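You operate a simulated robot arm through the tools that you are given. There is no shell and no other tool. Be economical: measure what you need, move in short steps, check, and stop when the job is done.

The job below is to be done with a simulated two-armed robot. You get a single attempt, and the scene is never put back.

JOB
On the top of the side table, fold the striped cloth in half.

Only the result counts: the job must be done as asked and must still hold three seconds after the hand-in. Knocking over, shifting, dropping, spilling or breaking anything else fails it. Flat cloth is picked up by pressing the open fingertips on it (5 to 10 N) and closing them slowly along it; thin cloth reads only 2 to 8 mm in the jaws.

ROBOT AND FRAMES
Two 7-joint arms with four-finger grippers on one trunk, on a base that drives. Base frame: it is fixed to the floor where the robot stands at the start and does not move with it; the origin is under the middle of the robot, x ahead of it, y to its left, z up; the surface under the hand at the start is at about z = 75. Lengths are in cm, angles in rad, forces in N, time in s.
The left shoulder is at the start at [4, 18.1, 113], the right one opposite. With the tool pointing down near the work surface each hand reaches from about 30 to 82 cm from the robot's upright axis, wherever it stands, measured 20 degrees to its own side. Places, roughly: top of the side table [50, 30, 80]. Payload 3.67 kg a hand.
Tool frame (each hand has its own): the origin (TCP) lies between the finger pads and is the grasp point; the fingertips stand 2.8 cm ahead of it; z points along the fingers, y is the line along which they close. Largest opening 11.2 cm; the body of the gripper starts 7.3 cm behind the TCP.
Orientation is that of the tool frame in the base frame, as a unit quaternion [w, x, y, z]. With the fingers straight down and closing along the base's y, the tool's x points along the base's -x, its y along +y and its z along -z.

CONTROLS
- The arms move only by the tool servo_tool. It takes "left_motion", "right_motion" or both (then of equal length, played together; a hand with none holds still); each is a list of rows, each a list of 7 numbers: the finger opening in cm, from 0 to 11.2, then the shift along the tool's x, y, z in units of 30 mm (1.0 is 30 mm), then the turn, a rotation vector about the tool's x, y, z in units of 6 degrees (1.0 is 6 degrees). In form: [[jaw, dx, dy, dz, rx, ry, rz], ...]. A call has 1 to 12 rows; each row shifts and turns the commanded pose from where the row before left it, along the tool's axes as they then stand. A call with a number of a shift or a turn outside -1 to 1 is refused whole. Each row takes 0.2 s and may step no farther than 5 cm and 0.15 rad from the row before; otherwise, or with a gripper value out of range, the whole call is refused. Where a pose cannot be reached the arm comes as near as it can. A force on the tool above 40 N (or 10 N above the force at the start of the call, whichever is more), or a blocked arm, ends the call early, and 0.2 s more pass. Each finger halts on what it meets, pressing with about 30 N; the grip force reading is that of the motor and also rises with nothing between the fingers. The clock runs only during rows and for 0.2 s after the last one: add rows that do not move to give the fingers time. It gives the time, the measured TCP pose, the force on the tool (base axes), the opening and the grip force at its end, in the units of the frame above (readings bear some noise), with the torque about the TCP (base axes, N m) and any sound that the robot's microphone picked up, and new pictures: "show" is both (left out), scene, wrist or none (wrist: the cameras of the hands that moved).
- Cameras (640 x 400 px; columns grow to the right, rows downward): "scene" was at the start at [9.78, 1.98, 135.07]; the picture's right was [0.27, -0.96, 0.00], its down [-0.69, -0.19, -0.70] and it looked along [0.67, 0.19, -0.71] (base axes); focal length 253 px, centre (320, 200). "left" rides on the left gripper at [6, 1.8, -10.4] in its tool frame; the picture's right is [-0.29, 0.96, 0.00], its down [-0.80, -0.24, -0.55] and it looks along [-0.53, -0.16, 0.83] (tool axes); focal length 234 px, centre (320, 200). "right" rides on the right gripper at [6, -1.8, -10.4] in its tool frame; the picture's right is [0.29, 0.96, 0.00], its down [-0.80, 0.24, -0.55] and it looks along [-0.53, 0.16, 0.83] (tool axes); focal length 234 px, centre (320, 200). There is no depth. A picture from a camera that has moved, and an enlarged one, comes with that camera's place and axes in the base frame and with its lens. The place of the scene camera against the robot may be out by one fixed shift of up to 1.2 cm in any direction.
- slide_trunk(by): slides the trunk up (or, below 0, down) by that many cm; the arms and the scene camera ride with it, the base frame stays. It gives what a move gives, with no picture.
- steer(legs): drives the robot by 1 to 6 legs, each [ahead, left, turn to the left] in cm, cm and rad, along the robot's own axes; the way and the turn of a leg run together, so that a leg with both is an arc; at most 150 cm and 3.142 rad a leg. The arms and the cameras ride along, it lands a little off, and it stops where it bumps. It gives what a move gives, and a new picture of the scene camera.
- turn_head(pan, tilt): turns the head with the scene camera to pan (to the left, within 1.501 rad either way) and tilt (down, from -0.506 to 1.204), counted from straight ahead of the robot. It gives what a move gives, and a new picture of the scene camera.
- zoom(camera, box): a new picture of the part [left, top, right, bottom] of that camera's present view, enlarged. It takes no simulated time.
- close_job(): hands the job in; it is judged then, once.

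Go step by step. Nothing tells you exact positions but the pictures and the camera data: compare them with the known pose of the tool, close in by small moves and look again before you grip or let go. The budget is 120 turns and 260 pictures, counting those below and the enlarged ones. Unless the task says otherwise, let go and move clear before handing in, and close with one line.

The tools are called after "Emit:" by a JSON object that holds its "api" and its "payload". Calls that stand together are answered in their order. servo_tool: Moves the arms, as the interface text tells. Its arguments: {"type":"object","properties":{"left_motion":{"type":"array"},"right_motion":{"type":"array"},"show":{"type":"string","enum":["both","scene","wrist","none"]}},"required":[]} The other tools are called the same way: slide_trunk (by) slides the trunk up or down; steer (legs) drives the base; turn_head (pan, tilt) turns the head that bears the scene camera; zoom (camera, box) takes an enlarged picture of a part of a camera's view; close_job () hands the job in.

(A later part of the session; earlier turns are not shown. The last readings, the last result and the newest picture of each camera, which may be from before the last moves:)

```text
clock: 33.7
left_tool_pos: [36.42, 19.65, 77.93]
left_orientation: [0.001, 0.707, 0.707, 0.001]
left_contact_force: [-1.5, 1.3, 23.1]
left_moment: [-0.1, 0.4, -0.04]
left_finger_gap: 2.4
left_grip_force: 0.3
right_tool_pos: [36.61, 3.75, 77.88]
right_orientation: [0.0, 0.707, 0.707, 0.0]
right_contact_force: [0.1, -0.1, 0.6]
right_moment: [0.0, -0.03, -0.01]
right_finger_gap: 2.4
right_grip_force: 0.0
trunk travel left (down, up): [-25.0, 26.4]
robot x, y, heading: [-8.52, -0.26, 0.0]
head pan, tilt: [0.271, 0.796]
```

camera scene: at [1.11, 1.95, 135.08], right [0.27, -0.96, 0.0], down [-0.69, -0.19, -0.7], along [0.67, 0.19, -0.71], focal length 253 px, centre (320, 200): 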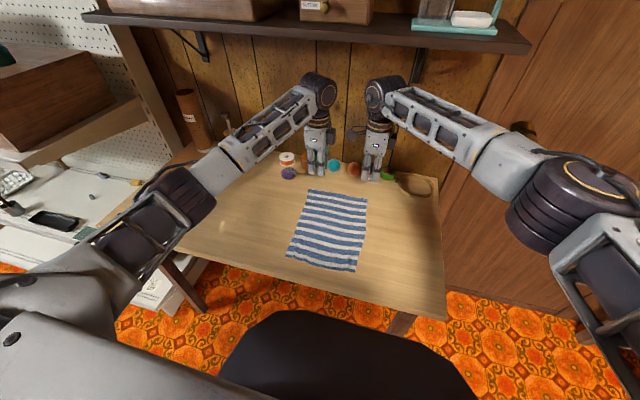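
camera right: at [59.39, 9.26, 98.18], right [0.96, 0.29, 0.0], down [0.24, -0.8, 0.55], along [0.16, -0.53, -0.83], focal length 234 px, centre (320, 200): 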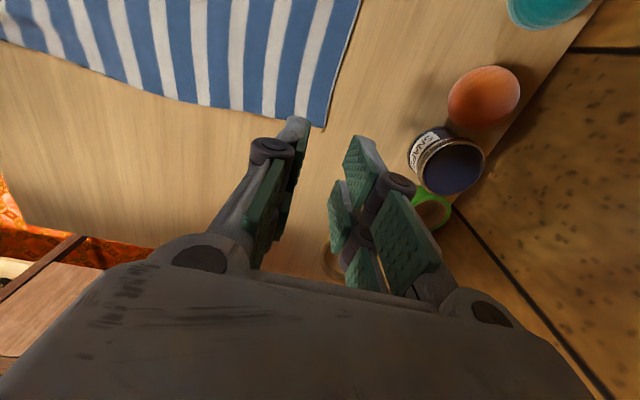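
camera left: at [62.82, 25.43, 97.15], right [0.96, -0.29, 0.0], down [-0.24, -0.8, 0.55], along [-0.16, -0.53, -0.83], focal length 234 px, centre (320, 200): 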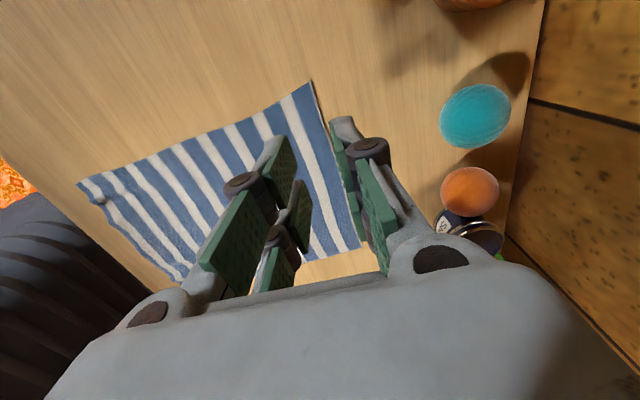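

Emit:
{"api": "servo_tool", "payload": {"left_motion": [[2.4, 0, 0, -0.03, 0, 0, 0], [2.4, 0, 0, 0, 0, 0, 0]], "right_motion": [[2.4, 0, 0, 0.02, 0, 0, 0], [2.4, 0, 0, 0, 0, 0, 0]], "show": "none"}}

```text
clock: 34.3
left_tool_pos: [36.5, 19.65, 77.93]
left_orientation: [0.002, 0.707, 0.707, 0.002]
left_contact_force: [-0.7, 2.5, 29.8]
left_moment: [-0.09, 0.3, -0.06]
left_finger_gap: 2.43
left_grip_force: 0.4
right_tool_pos: [36.59, 3.74, 77.85]
right_orientation: [0.002, 0.708, 0.706, 0.001]
right_contact_force: [-0.3, -0.5, 4.8]
right_moment: [-0.01, 0.0, 0.02]
right_finger_gap: 2.39
right_grip_force: 0.0
trunk travel left (down, up): [-25.0, 26.4]
robot x, y, heading: [-8.55, 0.03, -0.003]
head pan, tilt: [0.271, 0.796]
```

Emit:
{"api": "servo_tool", "payload": {"left_motion": [[2.4, 0, 0, -0.03, 0, 0, 0], [2.4, 0, 0, 0, 0, 0, 0], [2.4, 0, 0, 0, 0, 0, 0]], "right_motion": [[2.4, 0, 0, 0, 0, 0, 0], [2.4, 0, 0, 0, 0, 0, 0], [2.4, 0, 0, 0, 0, 0, 0]], "show": "none"}}

```text
clock: 35.1
left_tool_pos: [36.39, 19.61, 77.68]
left_orientation: [0.0, 0.707, 0.708, 0.001]
left_contact_force: [3.0, 1.5, 19.9]
left_moment: [0.01, -0.04, -0.05]
left_finger_gap: 2.47
left_grip_force: 0.0
right_tool_pos: [36.71, 3.87, 77.96]
right_orientation: [0.001, 0.707, 0.707, 0.0]
right_contact_force: [-1.6, -4.0, 10.7]
right_moment: [-0.04, 0.15, 0.03]
right_finger_gap: 2.4
right_grip_force: 0.1
trunk travel left (down, up): [-25.0, 26.4]
robot x, y, heading: [-8.82, -0.45, 0.0]
head pan, tilt: [0.271, 0.796]
```

Emit:
{"api": "servo_tool", "payload": {"left_motion": [[2.4, 0, 0, -0.03, 0, 0, 0], [2.4, 0, 0, 0, 0, 0, 0], [2.4, 0, 0, 0, 0, 0, 0]], "show": "none"}}

```text
clock: 35.9
left_tool_pos: [36.37, 19.54, 77.84]
left_orientation: [0.0, 0.707, 0.707, 0.001]
left_contact_force: [2.7, 1.9, 10.2]
left_moment: [0.06, 0.0, -0.02]
left_finger_gap: 2.38
left_grip_force: 0.1
right_tool_pos: [36.58, 3.79, 77.91]
right_orientation: [0.002, 0.707, 0.707, 0.001]
right_contact_force: [-2.0, -5.0, 15.7]
right_moment: [-0.01, 0.22, 0.04]
right_finger_gap: 2.37
right_grip_force: 0.2
trunk travel left (down, up): [-25.0, 26.4]
robot x, y, heading: [-8.78, -0.08, -0.005]
head pan, tilt: [0.271, 0.796]
```

Pressure is about 10 N left and 15 N right. I'll ease the right slightly while closing slowly.

Emit:
{"api": "servo_tool", "payload": {"left_motion": [[2.2, 0, 0, 0, 0, 0, 0], [2.0, 0, 0, 0, 0, 0, 0], [1.8, 0, 0, 0, 0, 0, 0], [1.6, 0, 0, 0, 0, 0, 0], [1.4, 0, 0, 0, 0, 0, 0], [1.2, 0, 0, 0, 0, 0, 0], [1.0, 0, 0, 0, 0, 0, 0], [0.8, 0, 0, 0, 0, 0, 0], [0.5, 0, 0, 0, 0, 0, 0], [0.2, 0, 0, 0, 0, 0, 0], [0, 0, 0, 0, 0, 0, 0], [0, 0, 0, 0, 0, 0, 0]], "right_motion": [[2.2, 0, 0, -0.02, 0, 0, 0], [2.0, 0, 0, 0, 0, 0, 0], [1.8, 0, 0, 0, 0, 0, 0], [1.6, 0, 0, 0, 0, 0, 0], [1.4, 0, 0, 0, 0, 0, 0], [1.2, 0, 0, 0, 0, 0, 0], [1.0, 0, 0, 0, 0, 0, 0], [0.8, 0, 0, 0, 0, 0, 0], [0.5, 0, 0, 0, 0, 0, 0], [0.2, 0, 0, 0, 0, 0, 0], [0, 0, 0, 0, 0, 0, 0], [0, 0, 0, 0, 0, 0, 0]], "show": "wrist"}}

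```text
clock: 38.5
left_tool_pos: [36.53, 19.61, 77.74]
left_orientation: [0.0, 0.707, 0.707, -0.001]
left_contact_force: [0.1, -0.7, 0.6]
left_moment: [0.04, -0.01, 0.02]
left_finger_gap: 0.25
left_grip_force: 32.6
right_tool_pos: [36.72, 3.81, 77.88]
right_orientation: [0.0, 0.707, 0.707, 0.0]
right_contact_force: [-0.1, 0.4, -0.5]
right_moment: [0.01, 0.01, -0.01]
right_finger_gap: 0.29
right_grip_force: 31.7
trunk travel left (down, up): [-25.0, 26.4]
robot x, y, heading: [-8.51, 0.03, -0.001]
head pan, tilt: [0.271, 0.796]
camera right: at [34.87, 9.82, 88.34], right [0.96, 0.29, 0.0], down [0.24, -0.8, 0.55], along [0.16, -0.53, -0.83], focal length 234 px, centre (320, 200)
camera left: at [38.31, 25.69, 88.31], right [0.96, -0.29, 0.0], down [-0.24, -0.8, 0.55], along [-0.16, -0.53, -0.83], focal length 234 px, centre (320, 200)
```

right: 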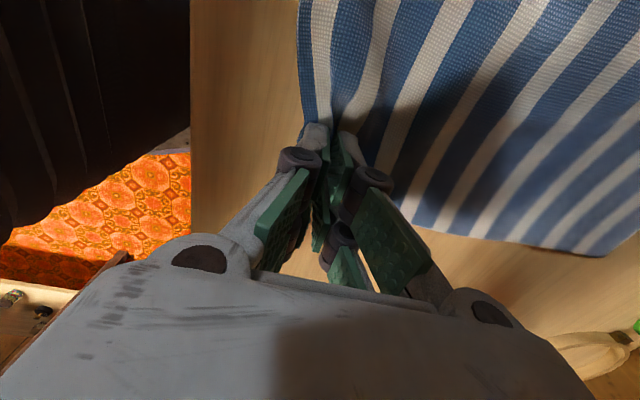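
left: 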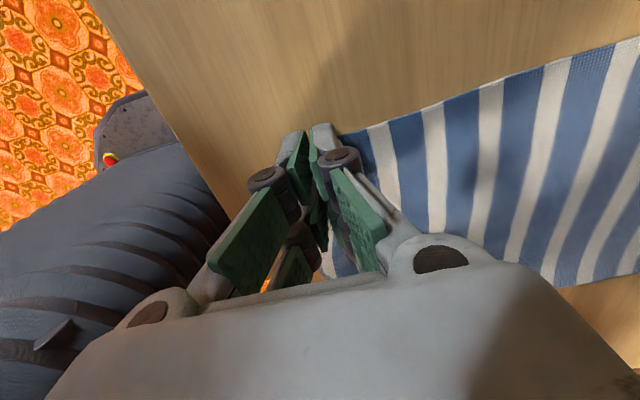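

Both hold, but this grip takes a wide ridge whose lip would end folded back. I'll let go and re-grip right at the edge, so the edge itself stands up between the fingers.

Emit:
{"api": "servo_tool", "payload": {"left_motion": [[0.6, 0, 0, 0, 0, 0, 0], [1.2, 0, 0, 0, 0, 0, 0], [1.8, 0, 0, 0, 0, 0, 0], [2.4, 0, 0, 0, 0, 0, 0], [2.4, 0, 0, -0.3, 0, 0, 0], [2.4, 0, 0, -0.7, 0, 0, 0], [2.4, 0, 0, -1, 0, 0, 0], [1.6, 0, 0, -0.6, 0, 0, 0], [1.6, 0, 0, 0, 0, 0, 0]], "right_motion": [[0.6, 0, 0, 0, 0, 0, 0], [1.2, 0, 0, 0, 0, 0, 0], [1.8, 0, 0, 0, 0, 0, 0], [2.4, 0, 0, 0, 0, 0, 0], [2.4, 0, 0, -0.3, 0, 0, 0], [2.4, 0, 0, -0.7, 0, 0, 0], [2.4, 0, 0, -1, 0, 0, 0], [1.6, 0, 0, -0.6, 0, 0, 0], [1.6, 0, 0, 0, 0, 0, 0]], "show": "wrist"}}

```text
clock: 40.5
left_tool_pos: [36.68, 19.56, 85.85]
left_orientation: [0.001, 0.707, 0.707, 0.0]
left_contact_force: [-0.1, 0.1, 0.1]
left_moment: [-0.02, 0.01, -0.01]
left_finger_gap: 1.56
left_grip_force: 0.2
right_tool_pos: [36.66, 3.86, 85.84]
right_orientation: [0.0, 0.707, 0.707, 0.0]
right_contact_force: [-0.2, 0.0, -0.3]
right_moment: [0.0, 0.02, 0.0]
right_finger_gap: 1.59
right_grip_force: 0.0
trunk travel left (down, up): [-25.0, 26.4]
robot x, y, heading: [-8.65, 0.03, 0.002]
head pan, tilt: [0.271, 0.796]
camera right: at [34.78, 9.83, 96.29], right [0.96, 0.29, 0.0], down [0.24, -0.8, 0.55], along [0.16, -0.53, -0.83], focal length 234 px, centre (320, 200)
camera left: at [38.38, 25.69, 96.32], right [0.96, -0.29, 0.0], down [-0.24, -0.8, 0.55], along [-0.16, -0.53, -0.83], focal length 234 px, centre (320, 200)
```

right: 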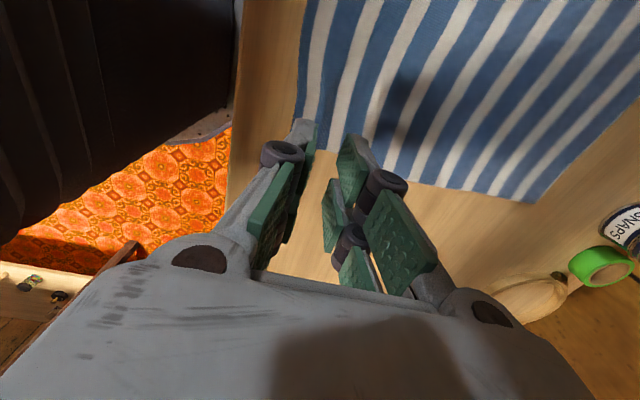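
left: 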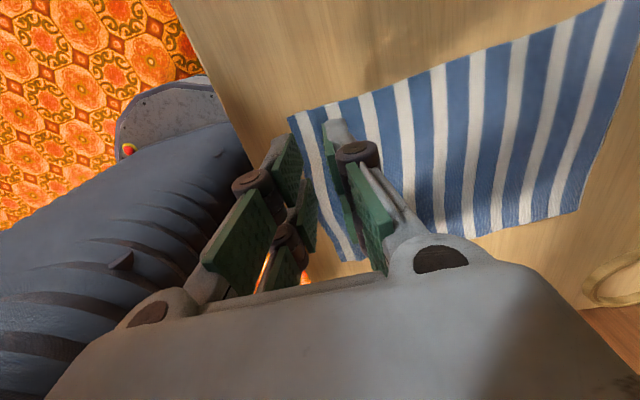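

The near edge lies at x≈34.2, with corners at y 1.7 and 21.5. I'll move so the jaws straddle the edge, then tilt about 5° so the outer finger sits lower.

Emit:
{"api": "servo_tool", "payload": {"left_motion": [[1.6, 0.2, -0.65, 0, 0, 0, 0], [1.6, 0, 0, 0.9, 0, 0, 0], [1.6, 0, 0, 0.9, 0, 0, 0], [1.6, 0, 0, 0.4, 0, 0, 0], [1.6, 0, 0, 0, -0.8, 0, 0], [1.6, 0, 0, 0, 0, 0, 0]], "right_motion": [[1.6, -0.25, -0.67, 0, 0, 0, 0], [1.6, 0, 0, 0.9, 0, 0, 0], [1.6, 0, 0, 0.9, 0, 0, 0], [1.6, 0, 0, 0.4, 0, 0, 0], [1.6, 0, 0, 0, -0.8, 0, 0], [1.6, 0, 0, 0, 0, 0, 0]], "show": "none"}}

Emit:
{"api": "zoom", "payload": {"camera": "left", "box": [230, 80, 430, 205]}}

Emit:
{"api": "zoom", "payload": {"camera": "right", "box": [230, 80, 430, 205]}}

```text
clock: 41.9
left_tool_pos: [34.72, 20.26, 79.14]
left_orientation: [0.03, 0.706, 0.707, 0.03]
left_contact_force: [0.2, 0.5, 0.4]
left_moment: [-0.01, 0.02, 0.03]
left_finger_gap: 1.61
left_grip_force: 0.2
right_tool_pos: [34.86, 2.94, 78.92]
right_orientation: [0.029, 0.707, 0.706, 0.03]
right_contact_force: [0.9, -0.4, 0.3]
right_moment: [0.01, 0.01, -0.02]
right_finger_gap: 1.64
right_grip_force: 0.0
trunk travel left (down, up): [-25.0, 26.4]
robot x, y, heading: [-8.38, 0.11, -0.0]
head pan, tilt: [0.271, 0.796]
```

```text
3.20 times, centred on (330, 142) of left
camera zoom: at [35.6, 26.37, 89.75], right [0.95, -0.29, 0.08], down [-0.29, -0.8, 0.53], along [-0.09, -0.53, -0.84], focal length 749 px, centre (288, 384)
```

zoom: 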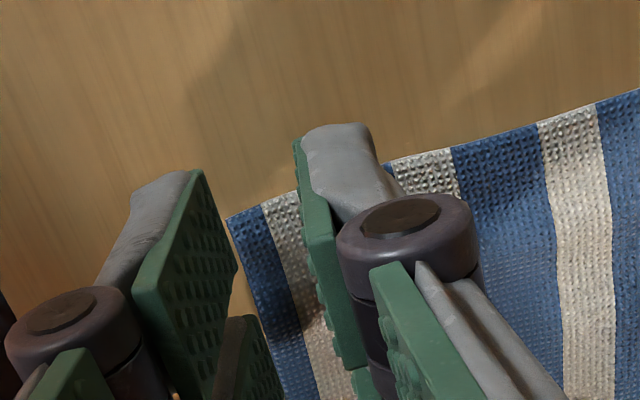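

```text
3.20 times, centred on (330, 142) of right
camera zoom: at [32.11, 8.98, 89.26], right [0.95, 0.29, 0.08], down [0.19, -0.8, 0.57], along [0.23, -0.53, -0.82], focal length 749 px, centre (288, 384)
```

zoom: 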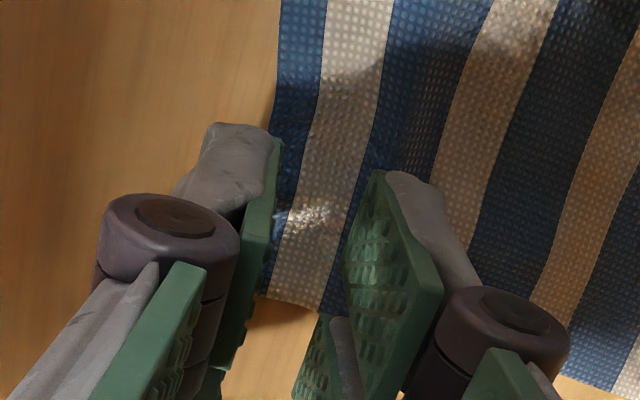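

The edge lies just inside the outer fingers on both sides. Pressing down gently.

Emit:
{"api": "servo_tool", "payload": {"left_motion": [[1.6, 0, 0, 0.2, 0, 0, 0], [1.6, 0, 0, 0.1, 0, 0, 0], [1.6, 0, 0, 0.04, 0, 0, 0], [1.6, 0, 0, 0, 0, 0, 0], [1.6, 0, 0, 0, 0, 0, 0]], "right_motion": [[1.6, 0, 0, 0.2, 0, 0, 0], [1.6, 0, 0, 0.08, 0, 0, 0], [1.6, 0, 0, 0.04, 0, 0, 0], [1.6, 0, 0, 0, 0, 0, 0], [1.6, 0, 0, 0, 0, 0, 0]], "show": "none"}}

```text
clock: 43.1
left_tool_pos: [34.56, 20.22, 78.1]
left_orientation: [0.03, 0.707, 0.706, 0.028]
left_contact_force: [-0.5, -0.4, 0.9]
left_moment: [0.03, -0.01, -0.02]
left_finger_gap: 1.59
left_grip_force: 0.0
right_tool_pos: [34.87, 2.9, 78.12]
right_orientation: [0.029, 0.707, 0.706, 0.03]
right_contact_force: [-0.8, -0.1, -0.8]
right_moment: [0.01, 0.02, 0.02]
right_finger_gap: 1.62
right_grip_force: 0.1
trunk travel left (down, up): [-25.0, 26.4]
robot x, y, heading: [-8.37, 0.35, 0.005]
head pan, tilt: [0.271, 0.796]
```

Emit:
{"api": "servo_tool", "payload": {"left_motion": [[1.6, 0, 0, 0.05, 0, 0, 0], [1.6, 0, 0, 0, 0, 0, 0], [1.6, 0, 0, 0, 0, 0, 0]], "right_motion": [[1.6, 0, 0, 0.05, 0, 0, 0], [1.6, 0, 0, 0, 0, 0, 0], [1.6, 0, 0, 0, 0, 0, 0]], "show": "none"}}

```text
clock: 43.9
left_tool_pos: [34.73, 20.1, 77.8]
left_orientation: [0.029, 0.707, 0.706, 0.029]
left_contact_force: [-0.1, 0.1, 0.4]
left_moment: [0.0, -0.03, -0.03]
left_finger_gap: 1.63
left_grip_force: 0.0
right_tool_pos: [34.87, 2.88, 77.85]
right_orientation: [0.03, 0.706, 0.707, 0.03]
right_contact_force: [-0.7, -0.6, 1.0]
right_moment: [0.01, -0.01, -0.01]
right_finger_gap: 1.59
right_grip_force: 0.1
trunk travel left (down, up): [-25.0, 26.4]
robot x, y, heading: [-8.53, -0.12, 0.0]
head pan, tilt: [0.271, 0.796]
```

Emit:
{"api": "servo_tool", "payload": {"left_motion": [[1.6, 0, 0, 0.03, 0, 0, 0], [1.6, 0, 0, 0, 0, 0, 0], [1.6, 0, 0, 0, 0, 0, 0]], "right_motion": [[1.6, 0, 0, 0.03, 0, 0, 0], [1.6, 0, 0, 0, 0, 0, 0], [1.6, 0, 0, 0, 0, 0, 0]], "show": "none"}}

```text
clock: 44.7
left_tool_pos: [34.75, 20.24, 77.93]
left_orientation: [0.03, 0.707, 0.706, 0.03]
left_contact_force: [-2.0, 0.5, 10.1]
left_moment: [-0.13, 0.13, 0.01]
left_finger_gap: 1.59
left_grip_force: 0.0
right_tool_pos: [34.86, 2.9, 77.9]
right_orientation: [0.029, 0.707, 0.706, 0.03]
right_contact_force: [-0.1, -1.1, -0.3]
right_moment: [-0.02, 0.02, -0.02]
right_finger_gap: 1.59
right_grip_force: 0.1
trunk travel left (down, up): [-25.0, 26.4]
robot x, y, heading: [-8.4, 0.04, 0.002]
head pan, tilt: [0.271, 0.796]
```

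The left's moment shows only the outer finger bearing. I'll take back part of the tilt so the inner finger presses the cloth too.

Emit:
{"api": "servo_tool", "payload": {"left_motion": [[1.6, 0, 0, 0, 0.5, 0, 0], [1.6, 0, 0, 0, 0, 0, 0], [1.6, 0, 0, 0, 0, 0, 0]], "right_motion": [[1.6, 0, 0, 0.03, 0.5, 0, 0], [1.6, 0, 0, 0, 0, 0, 0], [1.6, 0, 0, 0, 0, 0, 0]], "show": "none"}}

```text
clock: 45.5
left_tool_pos: [34.71, 20.31, 77.74]
left_orientation: [0.011, 0.706, 0.708, 0.011]
left_contact_force: [0.5, -0.2, 7.2]
left_moment: [-0.07, 0.0, 0.02]
left_finger_gap: 1.61
left_grip_force: 0.0
right_tool_pos: [34.79, 2.98, 77.96]
right_orientation: [0.01, 0.707, 0.707, 0.011]
right_contact_force: [-1.0, -0.6, 3.6]
right_moment: [0.02, 0.06, 0.01]
right_finger_gap: 1.56
right_grip_force: 0.0
trunk travel left (down, up): [-25.0, 26.4]
robot x, y, heading: [-8.99, -0.1, -0.0]
head pan, tilt: [0.271, 0.796]
```

Emit:
{"api": "servo_tool", "payload": {"left_motion": [[1.6, 0, 0, 0, 0, 0, 0], [1.6, 0, 0, 0, 0, 0, 0], [1.6, 0, 0, 0, 0, 0, 0]], "right_motion": [[1.6, 0, 0, 0.02, 0.25, 0, 0], [1.6, 0, 0, 0, 0, 0, 0], [1.6, 0, 0, 0, 0, 0, 0]], "show": "wrist"}}

Emit:
{"api": "zoom", "payload": {"camera": "right", "box": [230, 80, 430, 205]}}

Emit:
{"api": "zoom", "payload": {"camera": "left", "box": [230, 80, 430, 205]}}

```text
clock: 46.3
left_tool_pos: [34.69, 20.23, 77.8]
left_orientation: [0.011, 0.707, 0.707, 0.011]
left_contact_force: [0.3, -0.7, 7.1]
left_moment: [-0.08, -0.01, -0.05]
left_finger_gap: 1.63
left_grip_force: 0.1
right_tool_pos: [34.73, 2.94, 77.91]
right_orientation: [0.002, 0.707, 0.707, 0.001]
right_contact_force: [1.6, -0.2, 6.8]
right_moment: [0.01, -0.04, -0.01]
right_finger_gap: 1.58
right_grip_force: 0.1
trunk travel left (down, up): [-25.0, 26.4]
robot x, y, heading: [-8.57, -0.05, -0.001]
head pan, tilt: [0.271, 0.796]
camera right: at [32.92, 9.0, 88.3], right [0.96, 0.29, 0.01], down [0.24, -0.8, 0.56], along [0.16, -0.53, -0.83], focal length 234 px, centre (320, 200)
camera left: at [36.13, 26.29, 88.32], right [0.96, -0.29, 0.03], down [-0.26, -0.8, 0.55], along [-0.13, -0.53, -0.84], focal length 234 px, centre (320, 200)
```

right: 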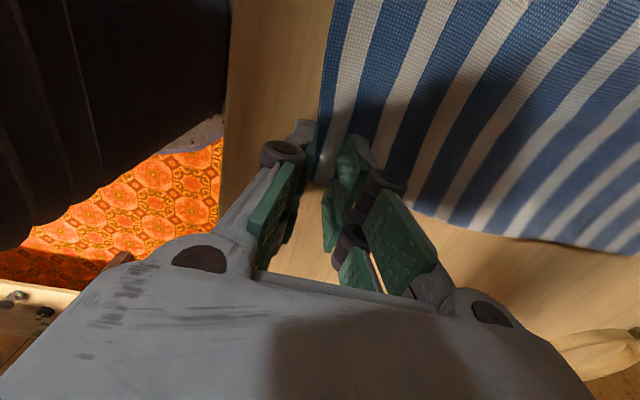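
left: 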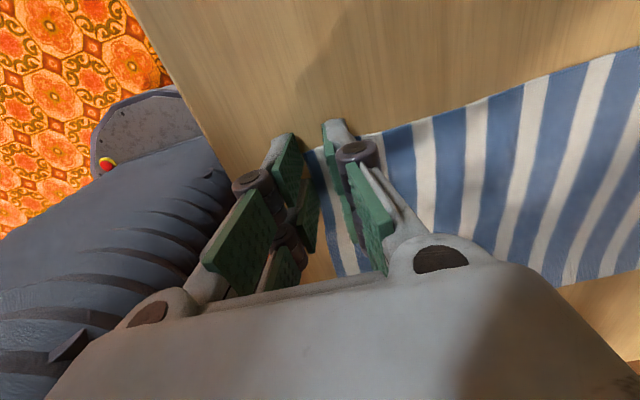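

```text
3.20 times, centred on (330, 142) of right
camera zoom: at [32.92, 9.0, 88.3], right [0.96, 0.29, 0.01], down [0.24, -0.8, 0.56], along [0.16, -0.53, -0.83], focal length 749 px, centre (288, 384)
```

zoom: 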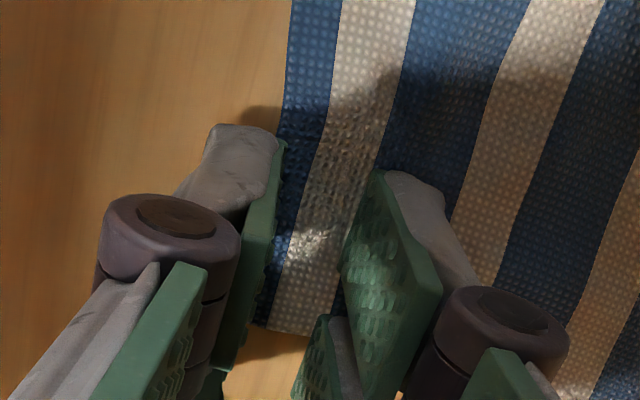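

```text
3.20 times, centred on (330, 142) of left
camera zoom: at [36.13, 26.29, 88.32], right [0.96, -0.29, 0.03], down [-0.26, -0.8, 0.55], along [-0.13, -0.53, -0.84], focal length 749 px, centre (288, 384)
```

zoom: 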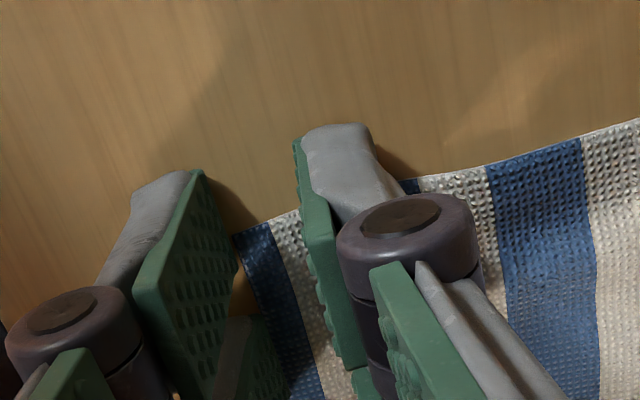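

Both fingers press about 7 N evenly, with the edge just inside the jaws. Closing slowly.

Emit:
{"api": "servo_tool", "payload": {"left_motion": [[1.45, 0, 0, 0, 0, 0, 0], [1.3, 0, 0, 0, 0, 0, 0], [1.15, 0, 0, 0, 0, 0, 0], [1.0, 0, 0, 0, 0, 0, 0], [0.85, 0, 0, 0, 0, 0, 0], [0.7, 0, 0, 0, 0, 0, 0], [0.55, 0, 0, 0, 0, 0, 0], [0.4, 0, 0, 0, 0, 0, 0], [0.2, 0, 0, 0, 0, 0, 0], [0, 0, 0, 0, 0, 0, 0], [0, 0, 0, 0, 0, 0, 0]], "right_motion": [[1.45, 0, 0, 0, 0, 0, 0], [1.3, 0, 0, 0, 0, 0, 0], [1.15, 0, 0, 0, 0, 0, 0], [1.0, 0, 0, 0, 0, 0, 0], [0.85, 0, 0, 0, 0, 0, 0], [0.7, 0, 0, 0, 0, 0, 0], [0.55, 0, 0, 0, 0, 0, 0], [0.4, 0, 0, 0, 0, 0, 0], [0.2, 0, 0, 0, 0, 0, 0], [0, 0, 0, 0, 0, 0, 0], [0, 0, 0, 0, 0, 0, 0]], "show": "none"}}

Emit:
{"api": "zoom", "payload": {"camera": "right", "box": [230, 80, 430, 205]}}

Emit:
{"api": "zoom", "payload": {"camera": "left", "box": [230, 80, 430, 205]}}

```text
clock: 48.7
left_tool_pos: [34.8, 20.23, 77.76]
left_orientation: [0.011, 0.707, 0.707, 0.01]
left_contact_force: [-0.9, -0.4, 1.4]
left_moment: [0.01, 0.0, 0.02]
left_finger_gap: 0.21
left_grip_force: 29.9
right_tool_pos: [34.91, 2.96, 77.82]
right_orientation: [0.002, 0.707, 0.707, 0.001]
right_contact_force: [0.7, -0.9, 0.8]
right_moment: [0.02, 0.03, -0.02]
right_finger_gap: 0.21
right_grip_force: 28.2
trunk travel left (down, up): [-25.0, 26.4]
robot x, y, heading: [-8.46, -0.4, -0.006]
head pan, tilt: [0.271, 0.796]
```

```text
3.20 times, centred on (330, 142) of right
camera zoom: at [32.94, 9.02, 88.25], right [0.96, 0.29, 0.0], down [0.24, -0.8, 0.56], along [0.16, -0.53, -0.83], focal length 749 px, centre (288, 384)
```

zoom: 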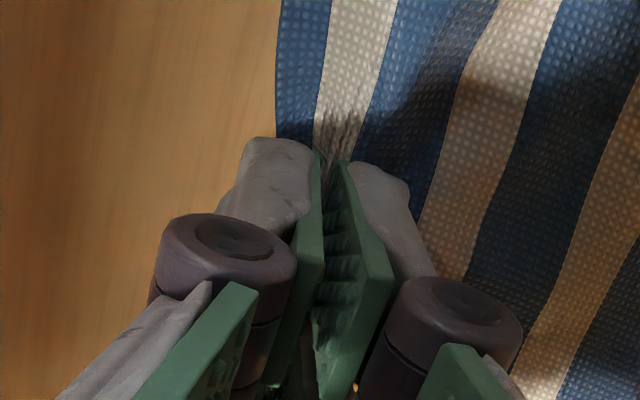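

```text
3.20 times, centred on (330, 142) of left
camera zoom: at [36.17, 26.31, 88.29], right [0.96, -0.29, 0.03], down [-0.26, -0.8, 0.55], along [-0.13, -0.53, -0.84], focal length 749 px, centre (288, 384)
```

zoom: 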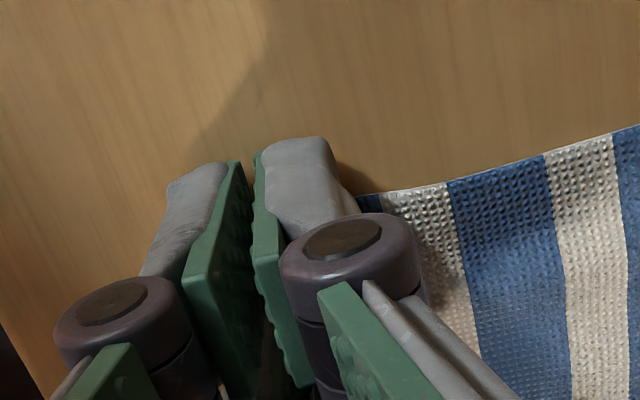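

The right holds a ridge; the left is doubtful. I'll lift 3 cm to check.

Emit:
{"api": "servo_tool", "payload": {"left_motion": [[0, 0, 0, -0.3, 0, 0, 0], [0, 0, 0, -0.35, 0, 0, 0], [0, 0, 0, -0.35, 0, 0, 0], [0, 0, 0, 0, 0, 0, 0]], "right_motion": [[0, 0, 0, -0.3, 0, 0, 0], [0, 0, 0, -0.35, 0, 0, 0], [0, 0, 0, -0.35, 0, 0, 0], [0, 0, 0, 0, 0, 0, 0]]}}

```text
clock: 49.7
left_tool_pos: [34.68, 20.39, 80.64]
left_orientation: [0.011, 0.707, 0.707, 0.011]
left_contact_force: [0.6, 0.6, -1.1]
left_moment: [-0.03, 0.0, 0.01]
left_finger_gap: 0.27
left_grip_force: 31.3
right_tool_pos: [34.79, 3.01, 80.53]
right_orientation: [0.002, 0.708, 0.706, 0.002]
right_contact_force: [0.1, 0.7, -1.4]
right_moment: [0.01, 0.02, 0.01]
right_finger_gap: 0.28
right_grip_force: 32.9
trunk travel left (down, up): [-25.0, 26.4]
robot x, y, heading: [-8.48, -0.12, -0.004]
head pan, tilt: [0.271, 0.796]
camera scene: at [1.19, 1.98, 135.07], right [0.27, -0.96, 0.0], down [-0.69, -0.19, -0.7], along [0.67, 0.19, -0.71], focal length 253 px, centre (320, 200)
camera right: at [32.91, 9.01, 91.09], right [0.96, 0.29, 0.0], down [0.24, -0.8, 0.56], along [0.16, -0.53, -0.83], focal length 234 px, centre (320, 200)
camera left: at [36.08, 26.33, 91.19], right [0.96, -0.29, 0.03], down [-0.26, -0.8, 0.55], along [-0.13, -0.53, -0.84], focal length 234 px, centre (320, 200)
```

scene: 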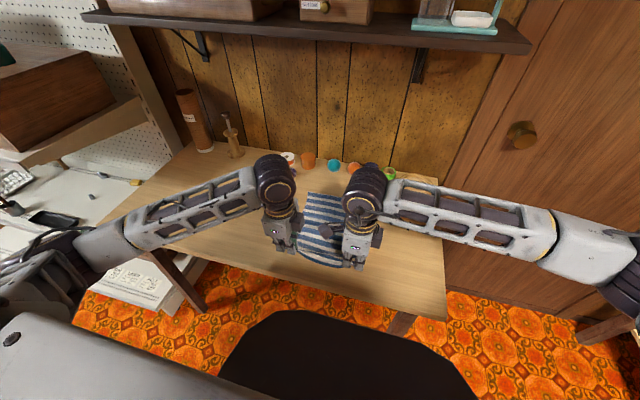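
right: 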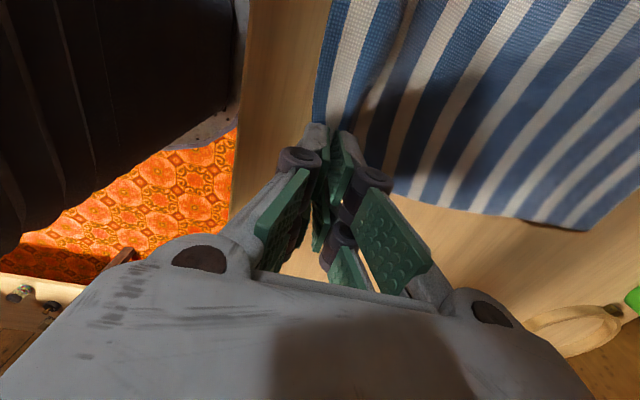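
left: 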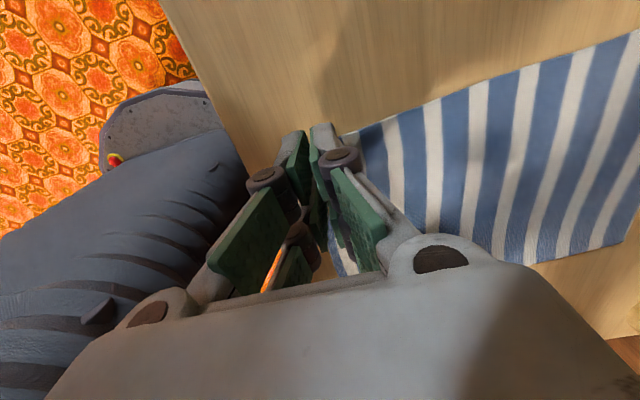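

Emit:
{"api": "servo_tool", "payload": {"left_motion": [[0, 0, 0, -0.5, 0, 0, 0], [0, 0, 0, -0.5, 0, 0, 0], [0, 0, 0, -0.5, 0, 0, 0], [0, 0, 0, 0, 0, 0, 0]], "right_motion": [[0, 0, 0, -0.5, 0, 0, 0], [0, 0, 0, -0.5, 0, 0, 0], [0, 0, 0, -0.5, 0, 0, 0], [0, 0, 0, 0, 0, 0, 0]], "show": "wrist"}}

Emit:
{"api": "zoom", "payload": {"camera": "scene", "box": [240, 160, 440, 285]}}

```text
clock: 50.7
left_tool_pos: [34.52, 20.27, 85.34]
left_orientation: [0.011, 0.708, 0.706, 0.012]
left_contact_force: [-0.2, -0.3, 0.5]
left_moment: [-0.01, 0.03, 0.03]
left_finger_gap: 0.23
left_grip_force: 28.3
right_tool_pos: [34.73, 3.08, 85.1]
right_orientation: [0.002, 0.708, 0.706, 0.002]
right_contact_force: [-0.3, 0.5, -1.4]
right_moment: [0.02, 0.05, -0.02]
right_finger_gap: 0.27
right_grip_force: 33.3
trunk travel left (down, up): [-25.0, 26.4]
robot x, y, heading: [-8.7, -0.02, -0.001]
head pan, tilt: [0.271, 0.796]
camera right: at [32.94, 9.01, 95.55], right [0.96, 0.29, 0.0], down [0.24, -0.8, 0.56], along [0.16, -0.53, -0.83], focal length 234 px, centre (320, 200)
camera left: at [35.98, 26.32, 95.77], right [0.96, -0.29, 0.03], down [-0.26, -0.8, 0.55], along [-0.13, -0.53, -0.84], focal length 234 px, centre (320, 200)
```

right: 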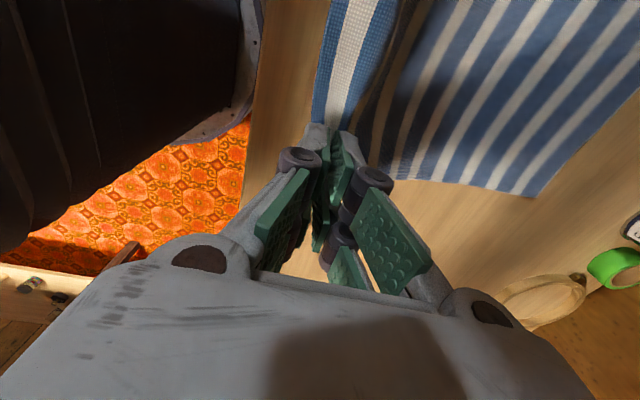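
left: 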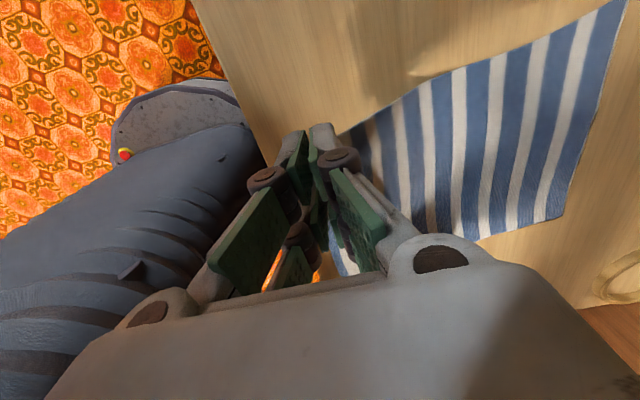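

```text
3.20 times, centred on (340, 222) of scene
camera zoom: at [1.19, 1.98, 135.07], right [0.27, -0.96, 0.0], down [-0.69, -0.19, -0.7], along [0.67, 0.19, -0.71], focal length 809 px, centre (256, 128)
```

zoom: 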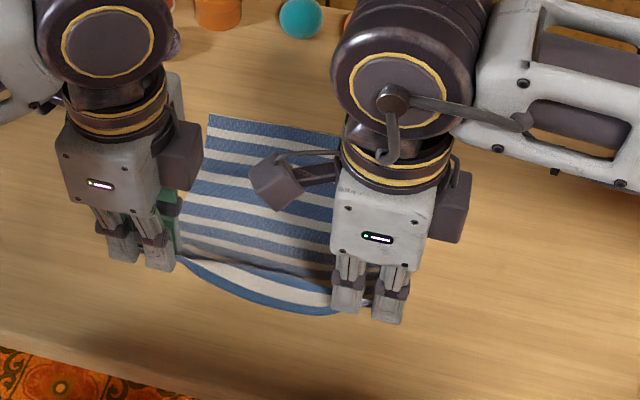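

Both hands hold the near edge. Now I'll swing it over toward the far edge in an arc.

Emit:
{"api": "servo_tool", "payload": {"left_motion": [[0, 0.05, 0.67, -0.5, 0, 0, 0], [0, 0.05, 0.67, -0.4, 0, 0, 0], [0, 0.05, 0.67, -0.27, 0, 0, 0], [0, 0.05, 0.67, -0.2, 0, 0, 0], [0, 0.05, 0.73, -0.13, 0, 0, 0], [0, 0.05, 0.73, -0.03, 0, 0, 0], [0, 0.05, 0.73, 0, 0, 0, 0], [0, 0.05, 0.73, 0.07, 0, 0, 0], [0, 0.05, 0.73, 0.17, 0, 0, 0], [0, 0, 0, 0, 0, 0, 0]], "right_motion": [[0, 0.035, 0.67, -0.5, 0, 0, 0], [0, 0.035, 0.67, -0.4, 0, 0, 0], [0, 0.035, 0.67, -0.27, 0, 0, 0], [0, 0.035, 0.67, -0.2, 0, 0, 0], [0, 0.035, 0.73, -0.13, 0, 0, 0], [0, 0.035, 0.73, -0.03, 0, 0, 0], [0, 0.035, 0.73, 0, 0, 0, 0], [0, 0.035, 0.73, 0.07, 0, 0, 0], [0, 0.035, 0.73, 0.17, 0, 0, 0], [0, 0, 0, 0, 0, 0, 0]]}}

```text
clock: 52.9
left_tool_pos: [53.45, 21.62, 89.82]
left_orientation: [0.011, 0.706, 0.708, 0.012]
left_contact_force: [-0.4, 0.0, 0.5]
left_moment: [0.0, -0.03, -0.02]
left_finger_gap: 0.23
left_grip_force: 30.1
right_tool_pos: [54.03, 4.03, 89.2]
right_orientation: [0.002, 0.707, 0.707, 0.001]
right_contact_force: [-0.7, 0.5, 2.1]
right_moment: [0.03, 0.0, 0.01]
right_finger_gap: 0.13
right_grip_force: 29.1
trunk travel left (down, up): [-25.0, 26.4]
robot x, y, heading: [-8.35, -0.39, 0.003]
head pan, tilt: [0.271, 0.796]
camera scene: at [1.1, 1.97, 135.08], right [0.27, -0.96, 0.0], down [-0.69, -0.19, -0.7], along [0.67, 0.19, -0.71], focal length 253 px, centre (320, 200)
camera right: at [52.02, 10.09, 99.61], right [0.96, 0.29, 0.01], down [0.24, -0.8, 0.56], along [0.16, -0.53, -0.83], focal length 234 px, centre (320, 200)
camera left: at [54.91, 27.61, 100.32], right [0.96, -0.29, 0.03], down [-0.26, -0.8, 0.55], along [-0.13, -0.53, -0.84], focal length 234 px, centre (320, 200)
```

scene: 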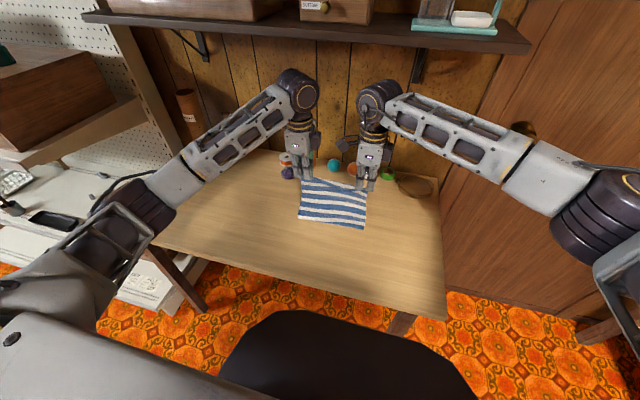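
right: 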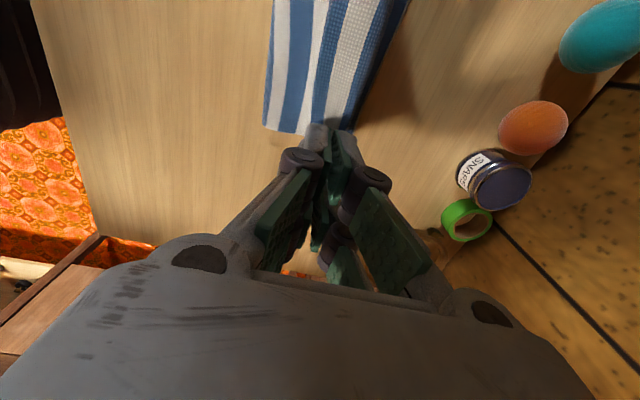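
left: 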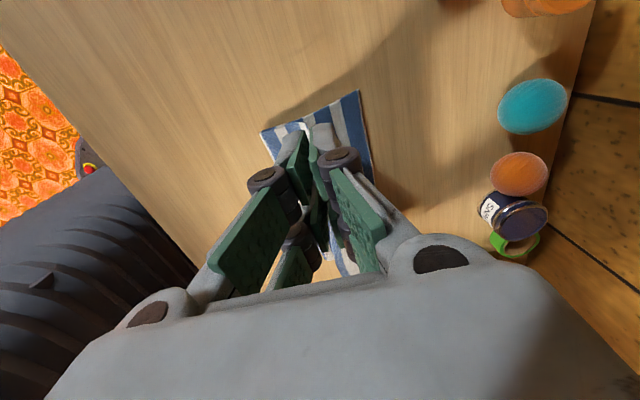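

The cloth is following nicely. Finishing the arc down onto the far edge.

Emit:
{"api": "servo_tool", "payload": {"left_motion": [[0, 0, 0.73, 0.4, 0, 0, 0], [0, 0, 0.63, 0.6, 0, 0, 0], [0, 0, 0.5, 0.73, 0, 0, 0], [0, 0, 0.37, 0.8, 0, 0, 0], [0, 0, 0.2, 0.73, 0, 0, 0], [0, 0, 0.07, 0.47, 0, 0, 0], [0, 0, 0, 0, 0, 0, 0]], "right_motion": [[0, 0, 0.67, 0.37, 0, 0, 0], [0, 0, 0.57, 0.57, 0, 0, 0], [0, 0, 0.43, 0.7, 0, 0, 0], [0, 0, 0.33, 0.77, 0, 0, 0], [0, 0, 0.17, 0.7, 0, 0, 0], [0, 0, 0.07, 0.47, 0, 0, 0], [0, 0, 0, 0, 0, 0, 0]]}}

Emit:
{"api": "zoom", "payload": {"camera": "scene", "box": [240, 130, 440, 255]}}

```text
clock: 54.5
left_tool_pos: [61.14, 21.58, 78.88]
left_orientation: [0.011, 0.707, 0.707, 0.012]
left_contact_force: [-0.1, -0.9, 0.1]
left_moment: [-0.02, -0.01, -0.02]
left_finger_gap: 0.23
left_grip_force: 30.4
right_tool_pos: [60.59, 3.95, 78.57]
right_orientation: [0.002, 0.707, 0.707, 0.002]
right_contact_force: [-0.6, 0.1, -0.3]
right_moment: [0.01, -0.01, 0.04]
right_finger_gap: 0.26
right_grip_force: 29.9
trunk travel left (down, up): [-25.0, 26.4]
robot x, y, heading: [-8.46, 0.16, -0.001]
head pan, tilt: [0.271, 0.796]
camera scene: at [1.16, 1.96, 135.08], right [0.27, -0.96, 0.0], down [-0.69, -0.19, -0.7], along [0.67, 0.19, -0.71], focal length 253 px, centre (320, 200)
camera right: at [58.58, 10.01, 89.03], right [0.96, 0.29, 0.0], down [0.24, -0.8, 0.56], along [0.16, -0.53, -0.83], focal length 234 px, centre (320, 200)
camera left: at [62.63, 27.72, 89.34], right [0.96, -0.29, 0.03], down [-0.26, -0.8, 0.55], along [-0.13, -0.53, -0.84], focal length 234 px, centre (320, 200)
```

scene: 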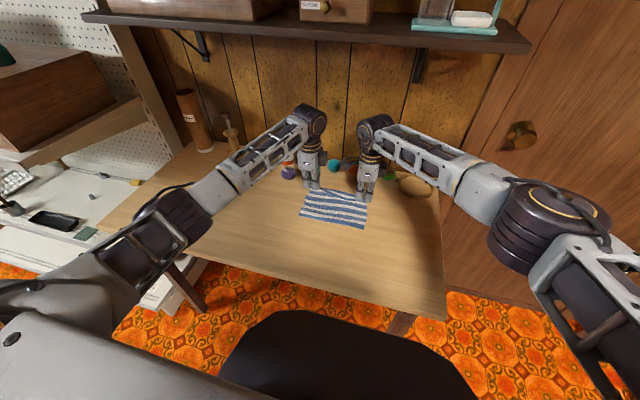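
right: 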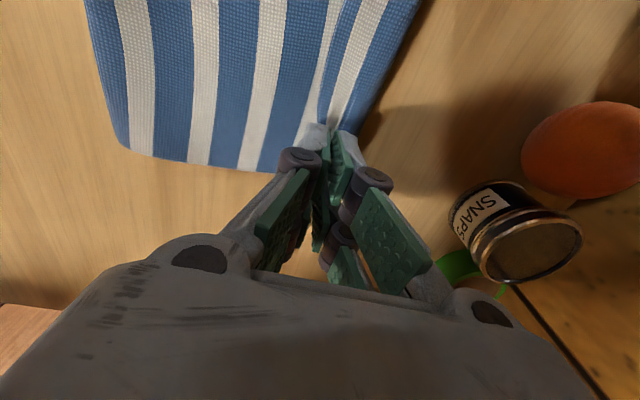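
left: 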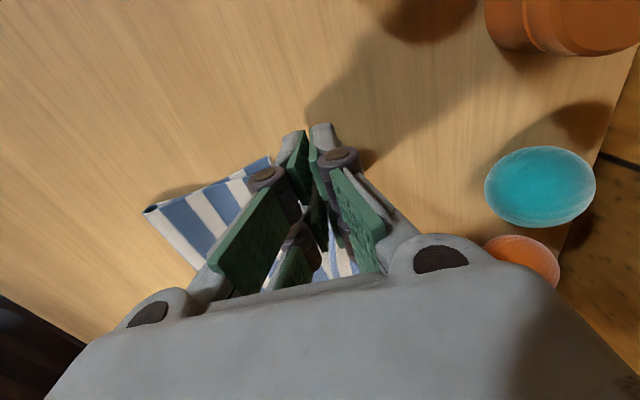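

```text
3.20 times, centred on (340, 192) of scene
camera zoom: at [1.16, 1.96, 135.08], right [0.27, -0.96, 0.0], down [-0.69, -0.19, -0.7], along [0.67, 0.19, -0.71], focal length 809 px, centre (256, 224)
```

zoom: 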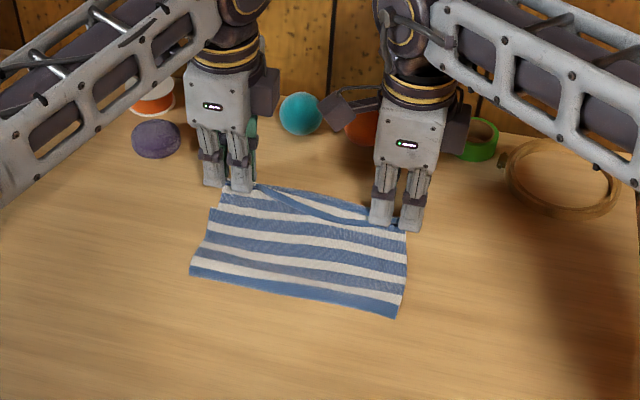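

The fold is laid along the far edge. I'll lower a few millimetres, open gently and rise straight up.

Emit:
{"api": "servo_tool", "payload": {"left_motion": [[0, 0, 0.05, 0.17, 0, 0, 0], [0, 0, 0, 0, 0, 0, 0], [0.5, 0, 0, 0, 0, 0, 0], [1.0, 0, 0, 0, 0, 0, 0], [1.4, 0, 0, 0, 0, 0, 0], [1.4, 0, 0, 0, 0, 0, 0], [1.4, 0, 0, -0.2, 0, 0, 0], [1.4, 0, 0, -0.5, 0, 0, 0], [1.4, 0, 0, -0.8, 0, 0, 0], [1.4, 0, 0, -1, 0, 0, 0], [1.4, 0, 0, -1, 0, 0, 0], [1.4, 0, 0, 0, 0, 0, 0]], "right_motion": [[0, 0, 0.15, 0.1, 0, 0, 0], [0, 0, 0, 0, 0, 0, 0], [0.5, 0, 0, 0, 0, 0, 0], [1.0, 0, 0, 0, 0, 0, 0], [1.4, 0, 0, 0, 0, 0, 0], [1.4, 0, 0, 0, 0, 0, 0], [1.4, 0, 0, -0.2, 0, 0, 0], [1.4, 0, 0, -0.5, 0, 0, 0], [1.4, 0, 0, -0.8, 0, 0, 0], [1.4, 0, 0, -1, 0, 0, 0], [1.4, 0, 0, -1, 0, 0, 0], [1.4, 0, 0, 0, 0, 0, 0]]}}

Emit:
{"api": "zoom", "payload": {"camera": "scene", "box": [240, 130, 440, 255]}}

```text
clock: 57.1
left_tool_pos: [60.98, 21.54, 88.77]
left_orientation: [0.011, 0.707, 0.707, 0.01]
left_contact_force: [0.3, -0.5, 0.7]
left_moment: [-0.03, 0.01, 0.04]
left_finger_gap: 1.4
left_grip_force: 0.1
right_tool_pos: [60.87, 3.87, 88.42]
right_orientation: [0.001, 0.707, 0.707, 0.001]
right_contact_force: [-0.1, 0.5, -0.5]
right_moment: [0.0, 0.01, 0.0]
right_finger_gap: 1.39
right_grip_force: 0.1
trunk travel left (down, up): [-25.0, 26.4]
robot x, y, heading: [-8.42, -0.22, 0.0]
head pan, tilt: [0.271, 0.796]
camera scene: at [1.25, 2.01, 135.06], right [0.27, -0.96, 0.0], down [-0.69, -0.19, -0.7], along [0.67, 0.19, -0.71], focal length 253 px, centre (320, 200)
camera right: at [58.96, 9.94, 98.9], right [0.96, 0.29, 0.0], down [0.24, -0.8, 0.56], along [0.16, -0.53, -0.83], focal length 234 px, centre (320, 200)
camera left: at [62.44, 27.64, 99.12], right [0.96, -0.29, 0.03], down [-0.26, -0.8, 0.55], along [-0.13, -0.53, -0.84], focal length 234 px, centre (320, 200)
```

scene: 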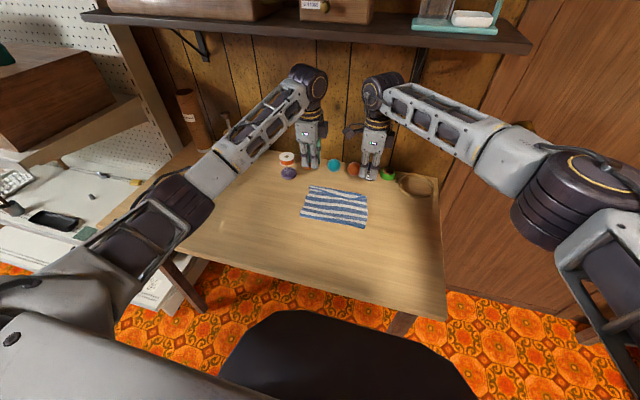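
right: 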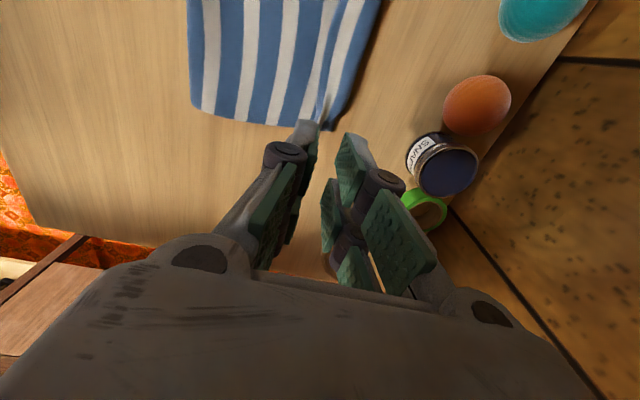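
left: 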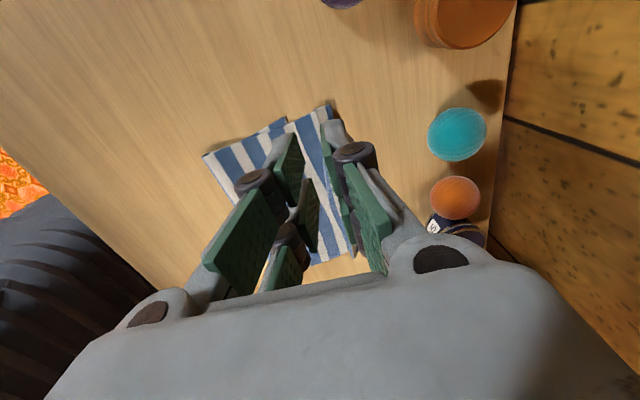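

```text
3.20 times, centred on (340, 192) of scene
camera zoom: at [1.25, 2.01, 135.06], right [0.27, -0.96, 0.0], down [-0.69, -0.19, -0.7], along [0.67, 0.19, -0.71], focal length 809 px, centre (256, 224)
```

zoom: 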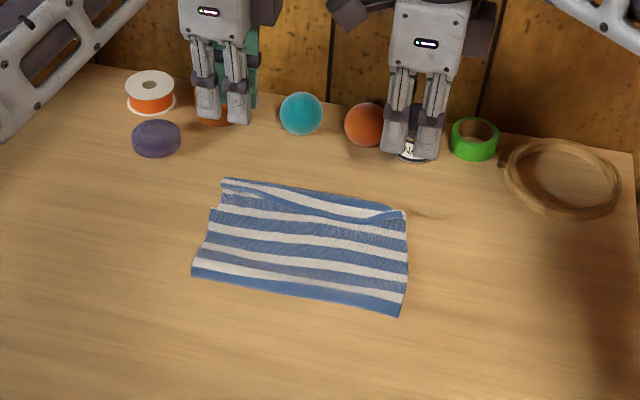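

Released and the fold holds. A closer look at how the edges match.

Emit:
{"api": "zoom", "payload": {"camera": "scene", "box": [292, 180, 376, 232]}}

Emit:
{"api": "zoom", "payload": {"camera": "left", "box": [190, 80, 390, 270]}}

Emit:
{"api": "zoom", "payload": {"camera": "right", "box": [180, 0, 400, 140]}}

```text
7.62 times, centred on (334, 206) of scene
camera zoom: at [1.25, 2.01, 135.06], right [0.27, -0.96, 0.0], down [-0.69, -0.19, -0.7], along [0.67, 0.19, -0.71], focal length 1927 px, centre (213, 154)
```

zoom: 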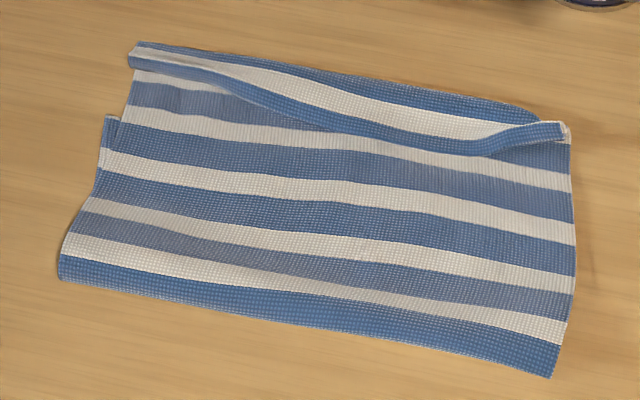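

```text
2.11 times, centred on (290, 175) of left
camera zoom: at [62.44, 27.64, 99.12], right [0.96, -0.29, 0.03], down [-0.26, -0.8, 0.55], along [-0.13, -0.53, -0.84], focal length 493 px, centre (383, 253)
```

zoom: 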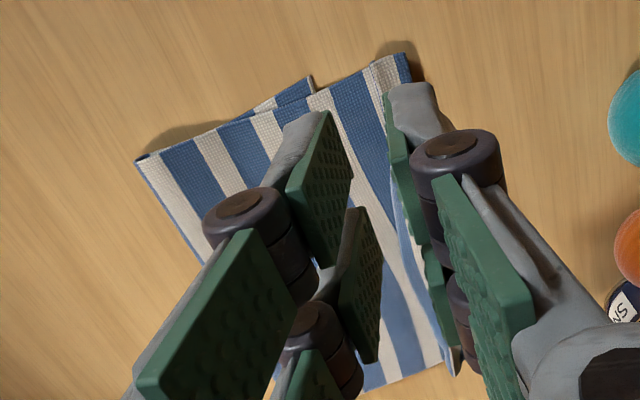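

```text
2.86 times, centred on (290, 70) of right
camera zoom: at [58.96, 9.94, 98.9], right [0.96, 0.29, 0.0], down [0.24, -0.8, 0.56], along [0.16, -0.53, -0.83], focal length 669 px, centre (406, 571)
```

zoom: 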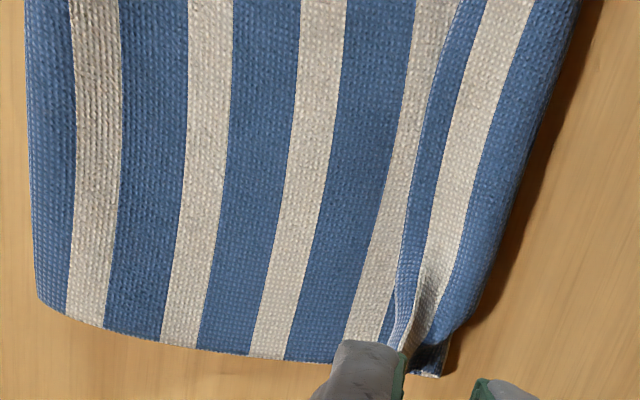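

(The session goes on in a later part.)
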